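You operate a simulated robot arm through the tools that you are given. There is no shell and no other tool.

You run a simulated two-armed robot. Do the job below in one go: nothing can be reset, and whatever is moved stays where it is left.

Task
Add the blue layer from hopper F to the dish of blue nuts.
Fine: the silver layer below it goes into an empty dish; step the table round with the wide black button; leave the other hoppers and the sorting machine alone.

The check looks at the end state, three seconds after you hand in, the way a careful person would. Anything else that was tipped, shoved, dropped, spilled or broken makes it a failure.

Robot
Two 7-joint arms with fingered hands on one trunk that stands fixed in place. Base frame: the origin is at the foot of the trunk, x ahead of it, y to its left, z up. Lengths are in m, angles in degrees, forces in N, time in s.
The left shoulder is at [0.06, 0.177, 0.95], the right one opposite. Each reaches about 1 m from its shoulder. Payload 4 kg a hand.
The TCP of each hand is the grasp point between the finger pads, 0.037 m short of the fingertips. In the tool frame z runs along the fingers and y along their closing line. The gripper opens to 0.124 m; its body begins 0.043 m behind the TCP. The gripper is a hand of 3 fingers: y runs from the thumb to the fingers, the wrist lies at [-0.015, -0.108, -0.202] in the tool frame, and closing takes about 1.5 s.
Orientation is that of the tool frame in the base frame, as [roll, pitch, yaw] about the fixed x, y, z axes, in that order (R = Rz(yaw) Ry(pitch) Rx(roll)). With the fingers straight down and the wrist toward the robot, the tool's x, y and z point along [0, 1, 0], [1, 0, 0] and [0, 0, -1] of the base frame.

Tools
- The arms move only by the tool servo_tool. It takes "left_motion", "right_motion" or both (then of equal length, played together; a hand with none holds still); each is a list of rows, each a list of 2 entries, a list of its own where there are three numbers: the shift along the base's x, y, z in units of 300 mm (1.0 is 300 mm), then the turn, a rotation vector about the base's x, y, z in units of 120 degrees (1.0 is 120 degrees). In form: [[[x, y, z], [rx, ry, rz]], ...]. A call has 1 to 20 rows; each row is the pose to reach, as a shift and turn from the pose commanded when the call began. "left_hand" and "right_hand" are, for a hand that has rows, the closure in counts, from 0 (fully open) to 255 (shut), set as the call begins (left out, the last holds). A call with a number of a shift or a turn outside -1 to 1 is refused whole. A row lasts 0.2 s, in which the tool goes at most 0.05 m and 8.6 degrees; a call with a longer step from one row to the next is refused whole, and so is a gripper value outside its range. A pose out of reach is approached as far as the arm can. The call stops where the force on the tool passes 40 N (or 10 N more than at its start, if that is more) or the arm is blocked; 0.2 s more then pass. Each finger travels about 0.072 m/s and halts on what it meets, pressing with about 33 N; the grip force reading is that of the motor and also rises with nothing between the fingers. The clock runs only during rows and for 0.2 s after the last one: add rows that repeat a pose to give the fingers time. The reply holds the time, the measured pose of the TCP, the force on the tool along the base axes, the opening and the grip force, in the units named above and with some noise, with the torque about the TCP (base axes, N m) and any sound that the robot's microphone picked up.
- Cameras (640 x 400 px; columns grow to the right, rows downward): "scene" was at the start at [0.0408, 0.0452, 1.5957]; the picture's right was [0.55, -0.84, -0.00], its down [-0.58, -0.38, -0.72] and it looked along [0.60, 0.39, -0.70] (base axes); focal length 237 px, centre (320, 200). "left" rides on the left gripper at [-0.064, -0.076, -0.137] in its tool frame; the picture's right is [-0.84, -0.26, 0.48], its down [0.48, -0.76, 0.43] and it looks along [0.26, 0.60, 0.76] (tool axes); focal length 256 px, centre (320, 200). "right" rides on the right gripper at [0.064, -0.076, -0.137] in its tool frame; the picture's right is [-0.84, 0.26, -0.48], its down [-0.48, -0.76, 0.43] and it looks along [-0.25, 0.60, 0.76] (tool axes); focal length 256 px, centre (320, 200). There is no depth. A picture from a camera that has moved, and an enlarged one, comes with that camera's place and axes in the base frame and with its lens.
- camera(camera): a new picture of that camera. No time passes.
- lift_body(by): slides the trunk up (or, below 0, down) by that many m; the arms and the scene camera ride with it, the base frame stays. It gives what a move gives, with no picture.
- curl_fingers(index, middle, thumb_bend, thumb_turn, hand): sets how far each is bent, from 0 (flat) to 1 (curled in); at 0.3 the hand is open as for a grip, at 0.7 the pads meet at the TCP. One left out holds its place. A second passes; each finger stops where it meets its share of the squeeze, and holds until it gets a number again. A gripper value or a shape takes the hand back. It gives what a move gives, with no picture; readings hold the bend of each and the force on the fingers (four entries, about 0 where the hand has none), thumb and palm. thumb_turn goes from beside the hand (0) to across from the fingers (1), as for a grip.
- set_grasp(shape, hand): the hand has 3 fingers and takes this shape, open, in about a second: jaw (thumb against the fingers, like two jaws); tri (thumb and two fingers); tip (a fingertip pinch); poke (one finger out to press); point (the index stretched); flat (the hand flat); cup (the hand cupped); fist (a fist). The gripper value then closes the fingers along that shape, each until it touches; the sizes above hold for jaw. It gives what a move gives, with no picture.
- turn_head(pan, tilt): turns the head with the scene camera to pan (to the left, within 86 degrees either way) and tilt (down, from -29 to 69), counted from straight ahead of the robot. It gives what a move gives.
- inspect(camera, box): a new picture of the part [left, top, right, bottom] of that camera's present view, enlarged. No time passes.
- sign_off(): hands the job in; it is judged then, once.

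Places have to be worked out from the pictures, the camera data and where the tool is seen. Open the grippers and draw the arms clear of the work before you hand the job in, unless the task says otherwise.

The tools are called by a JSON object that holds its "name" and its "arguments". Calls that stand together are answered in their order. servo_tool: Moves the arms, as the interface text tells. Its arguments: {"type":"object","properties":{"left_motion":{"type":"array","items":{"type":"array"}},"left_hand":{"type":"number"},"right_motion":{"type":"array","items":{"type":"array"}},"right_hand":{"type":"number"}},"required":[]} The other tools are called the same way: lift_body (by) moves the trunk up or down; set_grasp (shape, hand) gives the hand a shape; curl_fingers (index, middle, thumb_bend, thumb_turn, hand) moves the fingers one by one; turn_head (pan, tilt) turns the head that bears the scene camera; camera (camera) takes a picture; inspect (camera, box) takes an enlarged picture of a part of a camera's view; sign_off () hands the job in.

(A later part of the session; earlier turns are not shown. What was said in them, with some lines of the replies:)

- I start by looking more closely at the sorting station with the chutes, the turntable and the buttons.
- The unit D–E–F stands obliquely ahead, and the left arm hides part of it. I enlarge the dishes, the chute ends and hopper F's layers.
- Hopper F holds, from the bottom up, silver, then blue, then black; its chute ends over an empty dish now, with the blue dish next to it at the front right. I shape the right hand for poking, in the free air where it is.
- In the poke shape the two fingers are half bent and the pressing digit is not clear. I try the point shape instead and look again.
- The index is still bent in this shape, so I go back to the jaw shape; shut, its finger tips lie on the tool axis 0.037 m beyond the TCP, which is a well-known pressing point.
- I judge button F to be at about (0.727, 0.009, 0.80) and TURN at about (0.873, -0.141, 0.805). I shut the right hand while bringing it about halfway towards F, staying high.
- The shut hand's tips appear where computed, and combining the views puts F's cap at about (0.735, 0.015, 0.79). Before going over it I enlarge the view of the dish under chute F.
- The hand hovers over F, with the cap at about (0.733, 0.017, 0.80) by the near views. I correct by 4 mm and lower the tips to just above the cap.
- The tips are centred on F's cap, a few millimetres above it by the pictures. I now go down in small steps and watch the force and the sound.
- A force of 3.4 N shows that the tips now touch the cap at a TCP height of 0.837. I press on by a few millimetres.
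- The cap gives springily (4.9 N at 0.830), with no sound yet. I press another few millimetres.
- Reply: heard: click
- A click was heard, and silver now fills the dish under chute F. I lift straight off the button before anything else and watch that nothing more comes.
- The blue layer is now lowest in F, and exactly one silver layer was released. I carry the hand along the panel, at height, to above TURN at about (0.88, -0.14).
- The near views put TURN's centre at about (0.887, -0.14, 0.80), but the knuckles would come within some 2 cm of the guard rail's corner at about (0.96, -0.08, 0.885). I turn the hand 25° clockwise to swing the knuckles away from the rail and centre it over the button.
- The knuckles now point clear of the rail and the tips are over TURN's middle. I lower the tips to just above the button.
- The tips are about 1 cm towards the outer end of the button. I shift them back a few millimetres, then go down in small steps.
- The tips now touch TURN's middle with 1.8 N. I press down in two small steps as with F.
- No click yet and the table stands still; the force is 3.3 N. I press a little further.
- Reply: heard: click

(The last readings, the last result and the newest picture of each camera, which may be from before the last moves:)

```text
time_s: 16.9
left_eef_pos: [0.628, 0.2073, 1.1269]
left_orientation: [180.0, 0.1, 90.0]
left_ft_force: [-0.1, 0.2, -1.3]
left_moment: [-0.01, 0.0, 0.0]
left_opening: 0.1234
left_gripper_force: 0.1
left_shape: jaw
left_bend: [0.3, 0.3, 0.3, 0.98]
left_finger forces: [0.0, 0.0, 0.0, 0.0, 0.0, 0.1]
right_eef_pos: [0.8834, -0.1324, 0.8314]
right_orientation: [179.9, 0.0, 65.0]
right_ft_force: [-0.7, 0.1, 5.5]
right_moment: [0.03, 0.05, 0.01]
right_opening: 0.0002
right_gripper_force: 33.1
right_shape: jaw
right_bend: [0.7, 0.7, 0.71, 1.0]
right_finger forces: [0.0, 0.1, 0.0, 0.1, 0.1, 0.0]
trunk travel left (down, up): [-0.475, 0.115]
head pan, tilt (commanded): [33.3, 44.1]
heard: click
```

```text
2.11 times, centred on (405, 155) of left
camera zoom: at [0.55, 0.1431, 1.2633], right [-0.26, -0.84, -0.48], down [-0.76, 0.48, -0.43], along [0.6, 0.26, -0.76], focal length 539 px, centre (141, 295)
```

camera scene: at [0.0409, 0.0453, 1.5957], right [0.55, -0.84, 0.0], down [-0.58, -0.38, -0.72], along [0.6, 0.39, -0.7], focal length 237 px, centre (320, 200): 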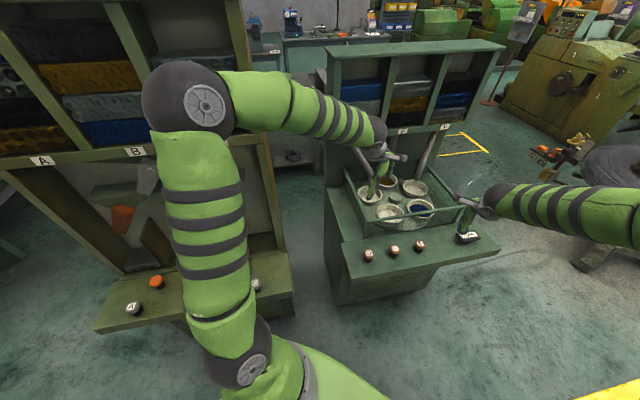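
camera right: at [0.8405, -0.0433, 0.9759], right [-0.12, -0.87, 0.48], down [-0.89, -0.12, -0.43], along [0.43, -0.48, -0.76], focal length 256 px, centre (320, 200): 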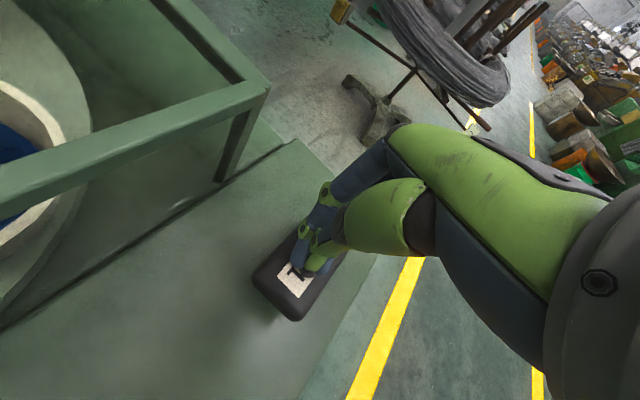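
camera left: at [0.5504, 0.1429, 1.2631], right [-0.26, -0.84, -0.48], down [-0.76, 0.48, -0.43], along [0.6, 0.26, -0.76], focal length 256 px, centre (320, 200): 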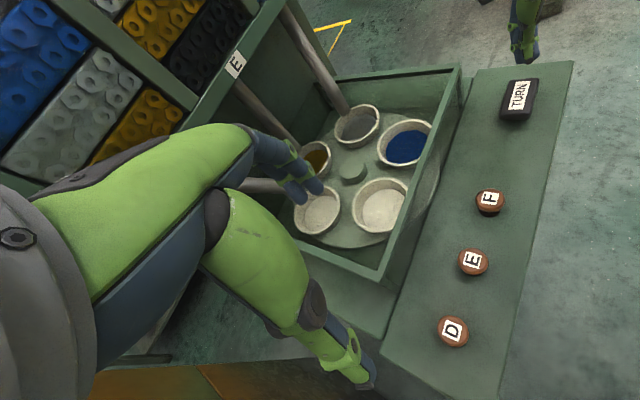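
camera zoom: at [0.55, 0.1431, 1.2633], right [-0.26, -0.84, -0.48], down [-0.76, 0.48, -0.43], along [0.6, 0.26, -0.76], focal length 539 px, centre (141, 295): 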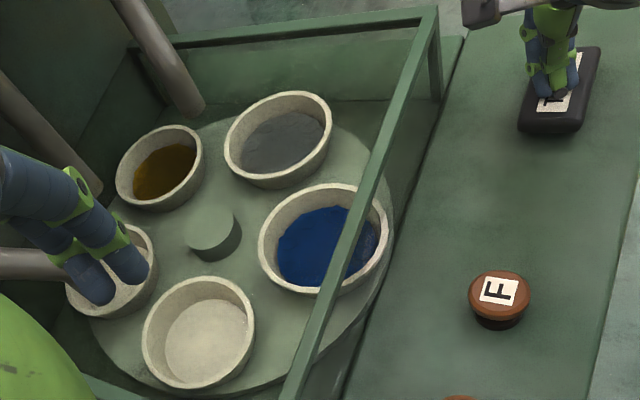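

A click, and the table is turning clockwise in the picture (yellow towards F, blue away from it), so blue will need four steps in all. I lift off to let the button spring back and the step finish.

{"name": "servo_tool", "arguments": {"right_motion": [[[0, 0, 0.03], [0, 0, 0]], [[0, 0, 0.07], [0, 0, 0]], [[0, 0, 0.07], [0, 0, 0]], [[0, 0, 0.07], [0, 0, 0]], [[0, 0, 0.07], [0, 0, 0]], [[0, 0, 0.07], [0, 0, 0]], [[0, 0, 0.07], [0, 0, 0]], [[0, 0, 0.07], [0, 0, 0]]]}}

{"name": "inspect", "arguments": {"camera": "left", "box": [270, 60, 540, 250]}}

```text
time_s: 18.7
left_eef_pos: [0.6272, 0.2062, 1.1254]
left_orientation: [180.0, 0.0, 90.1]
left_ft_force: [0.8, 0.4, -0.1]
left_moment: [-0.02, -0.01, -0.01]
left_opening: 0.1236
left_gripper_force: 0.0
left_shape: jaw
left_bend: [0.3, 0.3, 0.3, 0.98]
left_finger forces: [0.0, 0.0, 0.0, 0.0, 0.0, 0.0]
right_eef_pos: [0.8831, -0.1323, 0.85]
right_orientation: [179.9, 0.0, 65.0]
right_ft_force: [0.6, -0.2, -0.4]
right_moment: [-0.01, -0.01, -0.01]
right_opening: 0.0
right_gripper_force: 32.4
right_shape: jaw
right_bend: [0.7, 0.7, 0.71, 1.0]
right_finger forces: [0.0, 0.0, 0.1, 0.1, 0.1, 0.1]
trunk travel left (down, up): [-0.475, 0.115]
head pan, tilt (commanded): [33.3, 44.1]
```

```text
2.11 times, centred on (405, 155) of left
camera zoom: at [0.5505, 0.143, 1.2631], right [-0.26, -0.84, -0.48], down [-0.76, 0.48, -0.43], along [0.6, 0.26, -0.76], focal length 539 px, centre (141, 295)
```

zoom: 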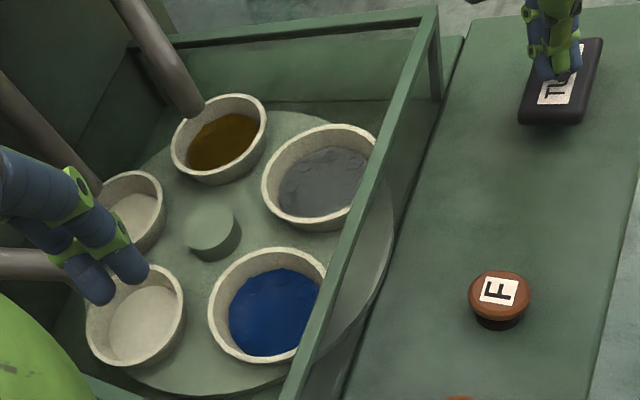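

One step is one dish place: yellow is now under F and blue is at the front. I make the second press to the same depth, lift, and wait for the table to settle.

{"name": "servo_tool", "arguments": {"right_motion": [[[0, 0, -0.03], [0, 0, 0]], [[0, 0, -0.05], [0, 0, 0]], [[0, 0, -0.062], [0, 0, 0]], [[0, 0, -0.072], [0, 0, 0]], [[0, 0, -0.072], [0, 0, 0]], [[0, 0, -0.04], [0, 0, 0]], [[0, 0, 0], [0, 0, 0]], [[0, 0, 0], [0, 0, 0]], [[0, 0, 0], [0, 0, 0]], [[0, 0, 0], [0, 0, 0]], [[0, 0, 0], [0, 0, 0]], [[0, 0, 0], [0, 0, 0]], [[0, 0, 0], [0, 0, 0]], [[0, 0, 0], [0, 0, 0]]]}}

{"name": "inspect", "arguments": {"camera": "left", "box": [270, 60, 540, 250]}}

```text
time_s: 21.7
left_eef_pos: [0.6274, 0.2076, 1.1262]
left_orientation: [-180.0, 0.0, 90.0]
left_ft_force: [0.4, 0.3, 0.2]
left_moment: [0.02, -0.04, -0.02]
left_opening: 0.1236
left_gripper_force: 0.0
left_shape: jaw
left_bend: [0.3, 0.3, 0.3, 0.98]
left_finger forces: [0.1, 0.1, 0.0, 0.1, 0.1, 0.0]
right_eef_pos: [0.8826, -0.1334, 0.8488]
right_orientation: [-180.0, 0.1, 65.1]
right_ft_force: [1.6, -0.2, 0.7]
right_moment: [-0.01, 0.0, 0.0]
right_opening: 0.0
right_gripper_force: 32.8
right_shape: jaw
right_bend: [0.7, 0.7, 0.71, 1.0]
right_finger forces: [0.0, 0.0, 0.0, 0.0, 0.0, 0.1]
trunk travel left (down, up): [-0.475, 0.115]
head pan, tilt (commanded): [33.3, 44.1]
heard: click
```

```text
2.11 times, centred on (405, 155) of left
camera zoom: at [0.5504, 0.143, 1.2631], right [-0.26, -0.84, -0.48], down [-0.76, 0.48, -0.43], along [0.6, 0.26, -0.76], focal length 539 px, centre (141, 295)
```

zoom: 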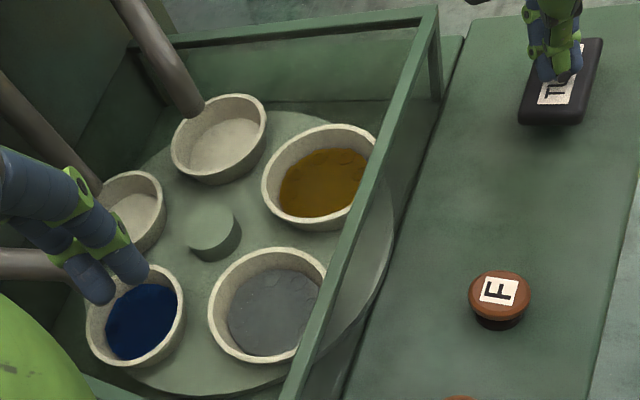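

The second step went as expected: blue is now at the D place, two steps short of F. I press a third time in the same way.

{"name": "servo_tool", "arguments": {"right_motion": [[[0, 0, -0.03], [0, 0, 0]], [[0, 0, -0.05], [0, 0, 0]], [[0, 0, -0.062], [0, 0, 0]], [[0, 0, -0.072], [0, 0, 0]], [[0, 0, -0.072], [0, 0, 0]], [[0, 0, -0.04], [0, 0, 0]], [[0, 0, 0], [0, 0, 0]], [[0, 0, 0], [0, 0, 0]], [[0, 0, 0], [0, 0, 0]], [[0, 0, 0], [0, 0, 0]], [[0, 0, 0], [0, 0, 0]], [[0, 0, 0], [0, 0, 0]], [[0, 0, 0], [0, 0, 0]], [[0, 0, 0], [0, 0, 0]]]}}

{"name": "inspect", "arguments": {"camera": "left", "box": [270, 60, 540, 250]}}

```text
time_s: 24.7
left_eef_pos: [0.6277, 0.2083, 1.1259]
left_orientation: [180.0, -0.1, 90.0]
left_ft_force: [0.7, -0.1, 0.0]
left_moment: [0.06, -0.04, -0.01]
left_opening: 0.1236
left_gripper_force: 0.0
left_shape: jaw
left_bend: [0.3, 0.3, 0.3, 0.98]
left_finger forces: [0.0, 0.1, 0.0, 0.1, 0.1, 0.0]
right_eef_pos: [0.8839, -0.1328, 0.8487]
right_orientation: [-180.0, -0.1, 65.1]
right_ft_force: [0.3, 0.5, -0.6]
right_moment: [-0.03, -0.04, -0.02]
right_opening: 0.0
right_gripper_force: 33.0
right_shape: jaw
right_bend: [0.7, 0.7, 0.71, 1.0]
right_finger forces: [0.1, 0.1, 0.1, 0.0, 0.0, 0.0]
trunk travel left (down, up): [-0.475, 0.115]
head pan, tilt (commanded): [33.3, 44.1]
heard: click
```

```text
2.11 times, centred on (405, 155) of left
camera zoom: at [0.5504, 0.143, 1.2631], right [-0.26, -0.84, -0.48], down [-0.76, 0.48, -0.43], along [0.6, 0.26, -0.76], focal length 539 px, centre (141, 295)
```

zoom: 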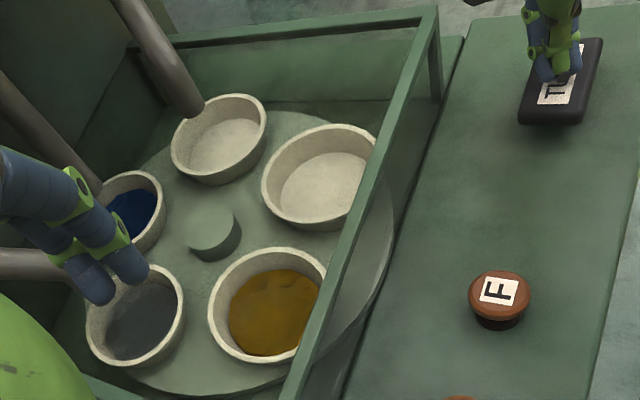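

Blue is now at the E place, one step short of F. I press TURN the fourth and last time.

{"name": "servo_tool", "arguments": {"right_motion": [[[0, 0, -0.03], [0, 0, 0]], [[0, 0, -0.05], [0, 0, 0]], [[0, 0, -0.062], [0, 0, 0]], [[0, 0, -0.072], [0, 0, 0]], [[0, 0, -0.072], [0, 0, 0]], [[0, 0, -0.04], [0, 0, 0]], [[0, 0, 0], [0, 0, 0]], [[0, 0, 0], [0, 0, 0]], [[0, 0, 0], [0, 0, 0]], [[0, 0, 0], [0, 0, 0]], [[0, 0, 0], [0, 0, 0]], [[0, 0, 0], [0, 0, 0]], [[0, 0, 0], [0, 0, 0]], [[0, 0, 0], [0, 0, 0]]]}}

{"name": "inspect", "arguments": {"camera": "left", "box": [270, 60, 540, 250]}}

```text
time_s: 27.7
left_eef_pos: [0.6273, 0.2077, 1.1255]
left_orientation: [-180.0, 0.0, 90.0]
left_ft_force: [0.5, -0.8, 0.1]
left_moment: [0.01, 0.03, 0.01]
left_opening: 0.1235
left_gripper_force: 0.1
left_shape: jaw
left_bend: [0.3, 0.3, 0.3, 0.98]
left_finger forces: [0.1, 0.1, 0.1, 0.1, 0.0, 0.0]
right_eef_pos: [0.8828, -0.1324, 0.8502]
right_orientation: [179.9, 0.0, 65.0]
right_ft_force: [0.9, 0.4, -0.1]
right_moment: [0.01, 0.02, 0.0]
right_opening: 0.0
right_gripper_force: 32.9
right_shape: jaw
right_bend: [0.7, 0.7, 0.72, 1.0]
right_finger forces: [0.0, 0.0, 0.0, 0.0, 0.1, 0.1]
trunk travel left (down, up): [-0.475, 0.115]
head pan, tilt (commanded): [33.3, 44.1]
heard: click
```

```text
2.11 times, centred on (405, 155) of left
camera zoom: at [0.5504, 0.143, 1.2631], right [-0.26, -0.84, -0.48], down [-0.76, 0.48, -0.43], along [0.6, 0.26, -0.76], focal length 539 px, centre (141, 295)
```

zoom: 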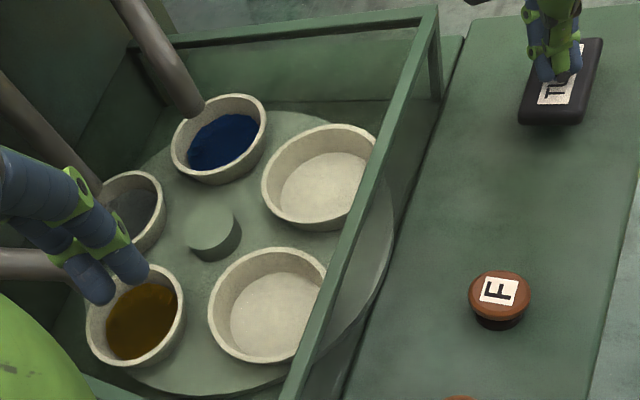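

The blue dish is now under chute F and the table is at rest. I lift, turn the hand back 25°, and return along the panel to above F.

{"name": "servo_tool", "arguments": {"right_motion": [[[0, 0, 0.1], [0, 0, 0]], [[0, 0, 0.2], [0, 0, 0]], [[0, 0, 0.3], [0, 0, 0]], [[-0.07, 0.07, 0.32], [0, 0, 0.03]], [[-0.14, 0.14, 0.32], [0, 0, 0.06]], [[-0.21, 0.21, 0.32], [0, 0, 0.1]], [[-0.29, 0.29, 0.32], [0, 0, 0.14]], [[-0.37, 0.37, 0.3], [0, 0, 0.17]], [[-0.44, 0.44, 0.25], [0, 0, 0.208]], [[-0.503, 0.5, 0.2], [0, 0, 0.208]], [[-0.503, 0.5, 0.13], [0, 0, 0.208]], [[-0.503, 0.5, 0.13], [0, 0, 0.208]]]}}

{"name": "camera", "arguments": {"camera": "right"}}

{"name": "inspect", "arguments": {"camera": "scene", "box": [340, 60, 520, 280]}}

```text
time_s: 30.3
left_eef_pos: [0.6277, 0.2078, 1.1256]
left_orientation: [180.0, 0.0, 90.0]
left_ft_force: [0.3, 0.0, 0.3]
left_moment: [0.01, 0.02, -0.01]
left_opening: 0.1237
left_gripper_force: 0.1
left_shape: jaw
left_bend: [0.3, 0.3, 0.3, 0.98]
left_finger forces: [0.0, 0.0, 0.0, 0.0, 0.1, 0.0]
right_eef_pos: [0.7319, 0.0153, 0.8891]
right_orientation: [179.9, 0.0, 90.0]
right_ft_force: [-0.2, -0.4, 0.3]
right_moment: [-0.02, 0.01, -0.01]
right_opening: 0.0002
right_gripper_force: 32.6
right_shape: jaw
right_bend: [0.7, 0.7, 0.72, 1.0]
right_finger forces: [0.0, 0.0, 0.1, 0.1, 0.1, 0.1]
trunk travel left (down, up): [-0.475, 0.115]
head pan, tilt (commanded): [33.3, 44.1]
```

```text
taken
camera right: at [0.655, 0.0792, 1.0245], right [0.26, -0.84, 0.48], down [-0.76, -0.48, -0.43], along [0.6, -0.25, -0.76], focal length 256 px, centre (320, 200)
```

right: 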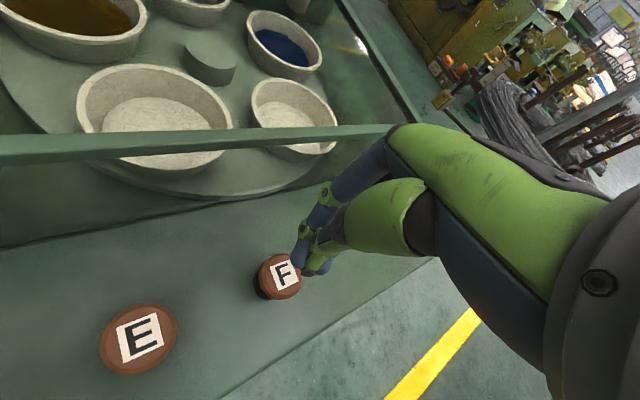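

```text
1.82 times, centred on (430, 170) of scene
camera zoom: at [0.0407, 0.0452, 1.5958], right [0.55, -0.84, 0.0], down [-0.58, -0.38, -0.72], along [0.6, 0.39, -0.7], focal length 430 px, centre (120, 254)
```

zoom: 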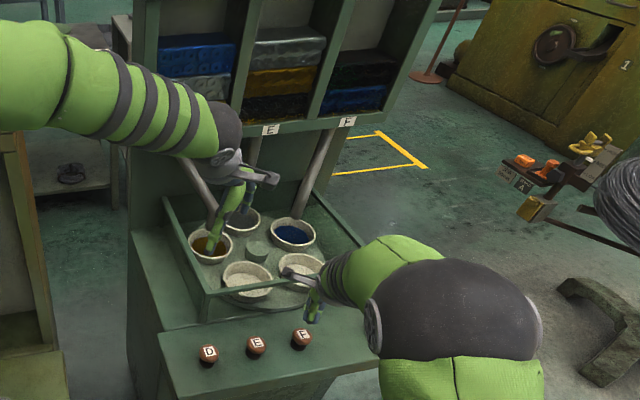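

The tips are again over F. I lower them to light contact, as before the first press.

{"name": "servo_tool", "arguments": {"right_motion": [[[0, 0.003, -0.06], [0, 0, 0]], [[0, 0.006, -0.12], [0, 0, 0]], [[0, 0.006, -0.16], [0, 0, 0]], [[0, 0.006, -0.172], [0, 0, 0]]]}}

{"name": "camera", "arguments": {"camera": "right"}}

```text
time_s: 31.3
left_eef_pos: [0.6264, 0.2069, 1.1252]
left_orientation: [-180.0, -0.1, 90.0]
left_ft_force: [0.0, -0.8, 0.2]
left_moment: [0.01, 0.01, -0.01]
left_opening: 0.1236
left_gripper_force: 0.2
left_shape: jaw
left_bend: [0.3, 0.3, 0.3, 0.98]
left_finger forces: [0.1, 0.0, 0.0, 0.0, 0.0, 0.0]
right_eef_pos: [0.7326, 0.0195, 0.8371]
right_orientation: [-179.9, 0.0, 90.0]
right_ft_force: [-1.6, -0.9, 2.4]
right_moment: [-0.03, 0.03, 0.01]
right_opening: 0.0
right_gripper_force: 33.5
right_shape: jaw
right_bend: [0.7, 0.7, 0.71, 1.0]
right_finger forces: [0.1, 0.1, 0.0, 0.1, 0.0, 0.1]
trunk travel left (down, up): [-0.475, 0.115]
head pan, tilt (commanded): [33.3, 44.1]
```

```text
taken
camera right: at [0.6555, 0.0831, 0.9726], right [0.26, -0.84, 0.48], down [-0.76, -0.48, -0.44], along [0.6, -0.25, -0.76], focal length 256 px, centre (320, 200)
```

right: 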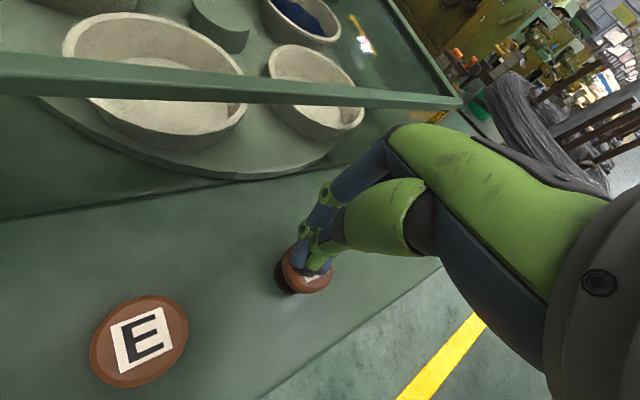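

The tips rest lightly on F, with the blue dish under its chute. I press it once until it clicks.

{"name": "servo_tool", "arguments": {"right_motion": [[[0, 0, -0.009], [0, 0, 0]], [[0, 0, -0.018], [0, 0, 0]], [[0, 0, -0.025], [0, 0, 0]], [[0, 0, -0.031], [0, 0, 0]]]}}

{"name": "inspect", "arguments": {"camera": "left", "box": [270, 60, 540, 250]}}

```text
time_s: 32.3
left_eef_pos: [0.6266, 0.2084, 1.1262]
left_orientation: [-179.9, -0.1, 90.1]
left_ft_force: [-0.3, 0.2, -0.9]
left_moment: [0.0, 0.0, 0.02]
left_opening: 0.1236
left_gripper_force: 0.0
left_shape: jaw
left_bend: [0.3, 0.3, 0.3, 0.98]
left_finger forces: [0.0, 0.0, 0.0, 0.0, 0.1, 0.0]
right_eef_pos: [0.7314, 0.0195, 0.8285]
right_orientation: [179.9, -0.1, 89.9]
right_ft_force: [-1.0, -0.5, 6.1]
right_moment: [0.0, 0.06, -0.04]
right_opening: 0.0001
right_gripper_force: 33.0
right_shape: jaw
right_bend: [0.7, 0.7, 0.71, 1.0]
right_finger forces: [0.1, 0.0, 0.0, 0.0, 0.0, 0.1]
trunk travel left (down, up): [-0.475, 0.115]
head pan, tilt (commanded): [33.3, 44.1]
heard: click
```

```text
2.11 times, centred on (405, 155) of left
camera zoom: at [0.5499, 0.1431, 1.2633], right [-0.26, -0.84, -0.48], down [-0.76, 0.48, -0.43], along [0.6, 0.26, -0.76], focal length 539 px, centre (141, 295)
```

zoom: 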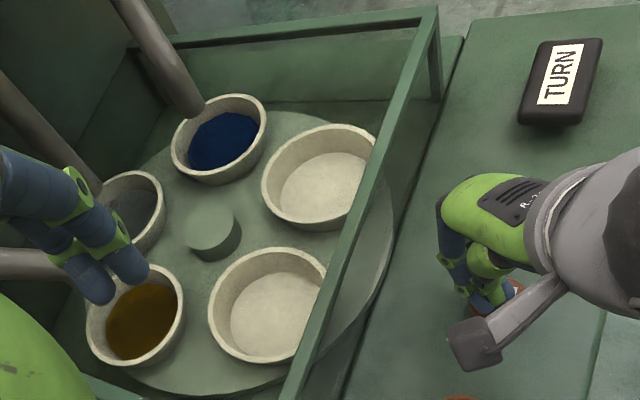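

It clicked, and I now lift straight off the button. Then I look at hopper F and the blue dish.

{"name": "servo_tool", "arguments": {"right_motion": [[[0, 0, 0.03], [0, 0, 0]], [[0, 0, 0.1], [0, 0, 0]], [[0, 0, 0.2], [0, 0, 0]], [[0, 0, 0.3], [0, 0, 0]], [[0, 0, 0.35], [0, 0, 0]]]}}

{"name": "inspect", "arguments": {"camera": "scene", "box": [320, 40, 500, 150]}}

{"name": "inspect", "arguments": {"camera": "left", "box": [270, 60, 540, 250]}}

{"name": "camera", "arguments": {"camera": "right"}}

```text
time_s: 33.5
left_eef_pos: [0.6268, 0.2072, 1.1254]
left_orientation: [180.0, 0.0, 90.0]
left_ft_force: [-0.7, -0.4, -0.1]
left_moment: [0.0, 0.0, 0.0]
left_opening: 0.1237
left_gripper_force: 0.0
left_shape: jaw
left_bend: [0.3, 0.3, 0.3, 0.98]
left_finger forces: [0.1, 0.1, 0.1, 0.0, 0.0, 0.1]
right_eef_pos: [0.7319, 0.018, 0.9322]
right_orientation: [-179.9, 0.0, 90.0]
right_ft_force: [-0.2, 1.2, -0.3]
right_moment: [0.0, 0.03, 0.02]
right_opening: 0.0
right_gripper_force: 32.9
right_shape: jaw
right_bend: [0.7, 0.7, 0.72, 1.0]
right_finger forces: [0.0, 0.0, 0.0, 0.0, 0.0, 0.0]
trunk travel left (down, up): [-0.475, 0.115]
head pan, tilt (commanded): [33.3, 44.1]
```

```text
3.56 times, centred on (410, 95) of scene
camera zoom: at [0.0408, 0.0452, 1.5957], right [0.55, -0.84, 0.0], down [-0.58, -0.38, -0.72], along [0.6, 0.39, -0.7], focal length 841 px, centre (0, 573)
```

zoom: 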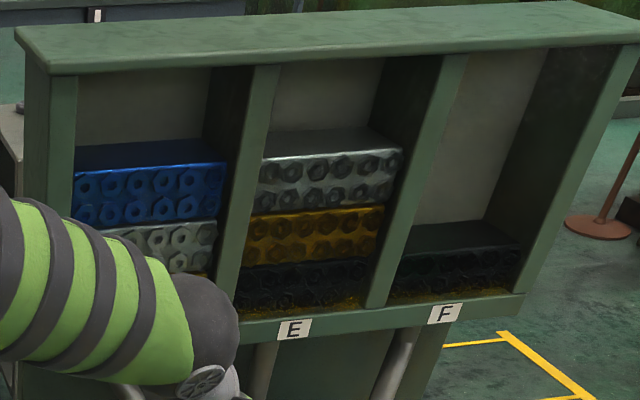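

```text
2.11 times, centred on (405, 155) of left
camera zoom: at [0.5504, 0.143, 1.2631], right [-0.26, -0.84, -0.48], down [-0.76, 0.48, -0.43], along [0.6, 0.26, -0.76], focal length 539 px, centre (141, 295)
```

zoom: 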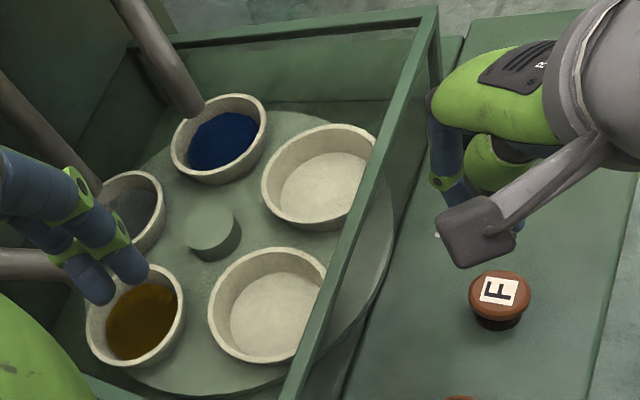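

```text
taken
camera right: at [0.6551, 0.0824, 1.0675], right [0.26, -0.84, 0.48], down [-0.76, -0.48, -0.43], along [0.6, -0.26, -0.76], focal length 256 px, centre (320, 200)
```

right: 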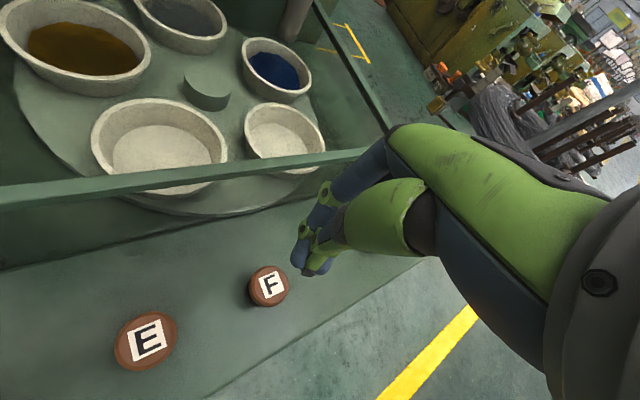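

Hopper F now holds only black, its blue layer has gone into the blue dish, and silver and yellow lie untouched in their own dishes. I raise the right hand and take it back to its starting place away from the unit.

{"name": "servo_tool", "arguments": {"right_motion": [[[0, 0, 0.15], [0, 0, 0]], [[0, 0, 0.3], [0, 0, 0]], [[-0.05, -0.1, 0.36], [0, 0, 0]], [[-0.11, -0.2, 0.4], [0, 0, 0]], [[-0.17, -0.3, 0.43], [0, 0, 0]], [[-0.23, -0.4, 0.46], [0, 0, 0]], [[-0.29, -0.5, 0.48], [0, 0, 0]], [[-0.35, -0.6, 0.5], [0, 0, 0]], [[-0.41, -0.7, 0.52], [0, 0, 0]], [[-0.46, -0.79, 0.53], [0, 0, 0]], [[-0.49, -0.857, 0.537], [0, 0, 0]]]}}

```text
time_s: 35.9
left_eef_pos: [0.6277, 0.2075, 1.1265]
left_orientation: [180.0, 0.0, 89.9]
left_ft_force: [-0.3, -0.5, 0.6]
left_moment: [0.01, 0.0, 0.04]
left_opening: 0.1237
left_gripper_force: 0.0
left_shape: jaw
left_bend: [0.3, 0.3, 0.3, 0.98]
left_finger forces: [0.1, 0.0, 0.0, 0.1, 0.0, 0.0]
right_eef_pos: [0.5828, -0.2387, 1.0941]
right_orientation: [-179.9, 0.0, 90.0]
right_ft_force: [0.3, 0.1, -0.3]
right_moment: [0.02, 0.0, 0.01]
right_opening: 0.0003
right_gripper_force: 33.6
right_shape: jaw
right_bend: [0.7, 0.7, 0.72, 1.0]
right_finger forces: [0.0, 0.0, 0.0, 0.1, 0.0, 0.0]
trunk travel left (down, up): [-0.475, 0.115]
head pan, tilt (commanded): [33.3, 44.1]
```

The right hand is back at its starting place in free air. I open it and look over the whole scene once more.

{"name": "servo_tool", "arguments": {"right_motion": [[[0, 0, 0], [0, 0, 0]], [[0, 0, 0], [0, 0, 0]], [[0, 0, 0], [0, 0, 0]], [[0, 0, 0], [0, 0, 0]], [[0, 0, 0], [0, 0, 0]], [[0, 0, 0], [0, 0, 0]], [[0, 0, 0], [0, 0, 0]], [[0, 0, 0], [0, 0, 0]]], "right_hand": 0}}

{"name": "camera", "arguments": {"camera": "scene"}}

{"name": "inspect", "arguments": {"camera": "scene", "box": [340, 140, 500, 260]}}

{"name": "inspect", "arguments": {"camera": "left", "box": [270, 80, 450, 250]}}

{"name": "inspect", "arguments": {"camera": "right", "box": [0, 0, 320, 220]}}

```text
time_s: 37.7
left_eef_pos: [0.6267, 0.208, 1.1244]
left_orientation: [180.0, -0.1, 90.0]
left_ft_force: [-0.3, -0.3, -0.2]
left_moment: [0.03, -0.02, 0.0]
left_opening: 0.1235
left_gripper_force: 0.1
left_shape: jaw
left_bend: [0.3, 0.3, 0.3, 0.98]
left_finger forces: [0.0, 0.1, 0.0, 0.0, 0.0, 0.1]
right_eef_pos: [0.5831, -0.2386, 1.0953]
right_orientation: [-179.9, 0.0, 89.9]
right_ft_force: [-0.4, -0.2, 0.4]
right_moment: [0.0, 0.0, -0.03]
right_opening: 0.1238
right_gripper_force: 0.1
right_shape: jaw
right_bend: [0.3, 0.3, 0.3, 0.98]
right_finger forces: [0.0, 0.0, 0.0, 0.0, 0.1, 0.0]
trunk travel left (down, up): [-0.475, 0.115]
head pan, tilt (commanded): [33.3, 44.1]
```

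```text
taken
camera scene: at [0.0408, 0.0452, 1.5957], right [0.55, -0.84, 0.0], down [-0.58, -0.38, -0.72], along [0.6, 0.39, -0.7], focal length 237 px, centre (320, 200)
```

scene: 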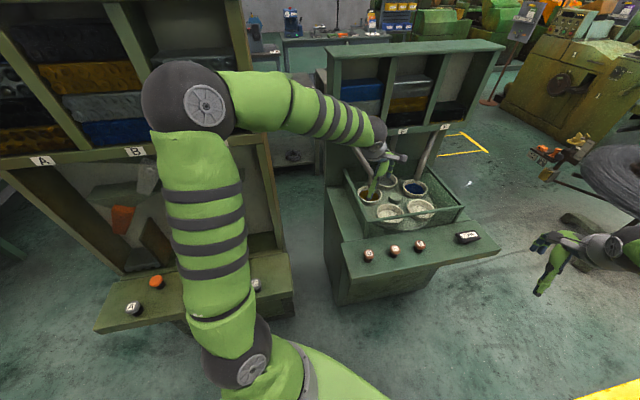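

```text
3.33 times, centred on (420, 200) of scene
camera zoom: at [0.0408, 0.0452, 1.5957], right [0.55, -0.84, 0.0], down [-0.58, -0.38, -0.72], along [0.6, 0.39, -0.7], focal length 789 px, centre (-13, 200)
```

zoom: 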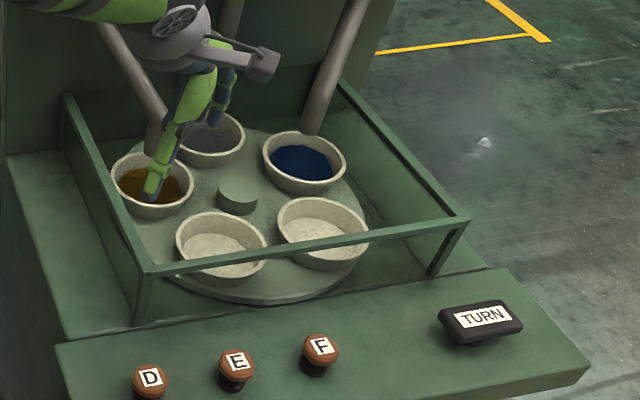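

```text
2.35 times, centred on (360, 165) of left
camera zoom: at [0.5504, 0.143, 1.2631], right [-0.26, -0.84, -0.48], down [-0.76, 0.48, -0.43], along [0.6, 0.26, -0.76], focal length 602 px, centre (226, 282)
```

zoom: 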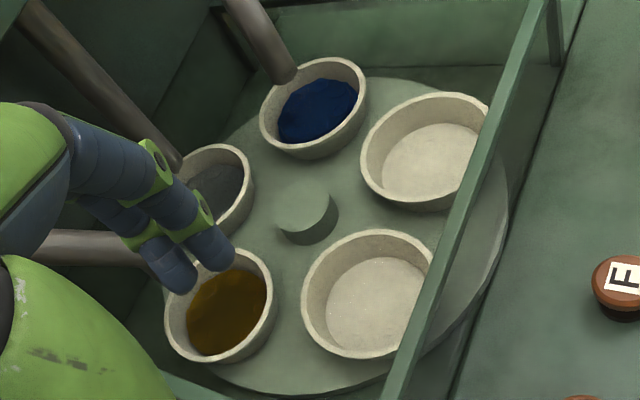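

```text
1.82 times, centred on (160, 110) of right
camera zoom: at [0.507, -0.175, 1.2304], right [0.26, -0.84, 0.48], down [-0.76, -0.48, -0.43], along [0.6, -0.26, -0.76], focal length 465 px, centre (611, 364)
```

zoom: 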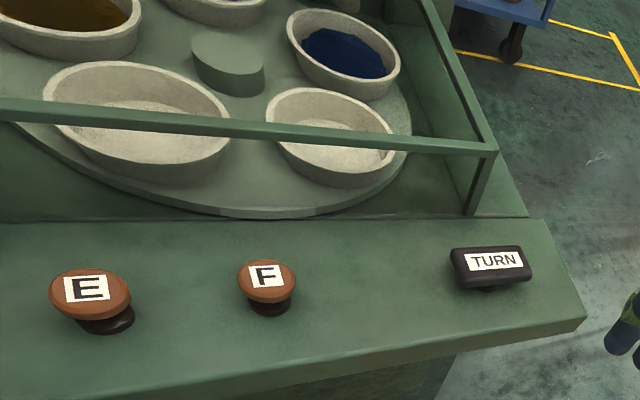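

The final views show blue in its dish under F, silver alone in a formerly empty dish, yellow unchanged and nothing spilled. Both hands are open; the right arm is away from the unit, and the left hand is still at its starting place, well above the panel. I hand the job in.

{"name": "sign_off", "arguments": {}}

```text
The job is handed in.
```

The blue layer from hopper F is now in the dish of blue nuts, and the job is handed in.

- **Silver layer:** I released it first, into the empty dish that was already under F's chute. It sits alone in that dish.
- **Turning the table:** Each press of TURN moves the table one dish place. It took four presses to bring the blue dish under F.
- **Blue layer:** One more press of F dropped it into the blue dish. Hopper F now holds only its black layer.

The last pictures showed nothing spilled and the yellow dish unchanged. I did not touch the other hoppers' buttons or the sorting machine. Both grippers are open. The right arm is back at its starting place, and the left arm never moved from its own, in front of the unit and well above the panel.
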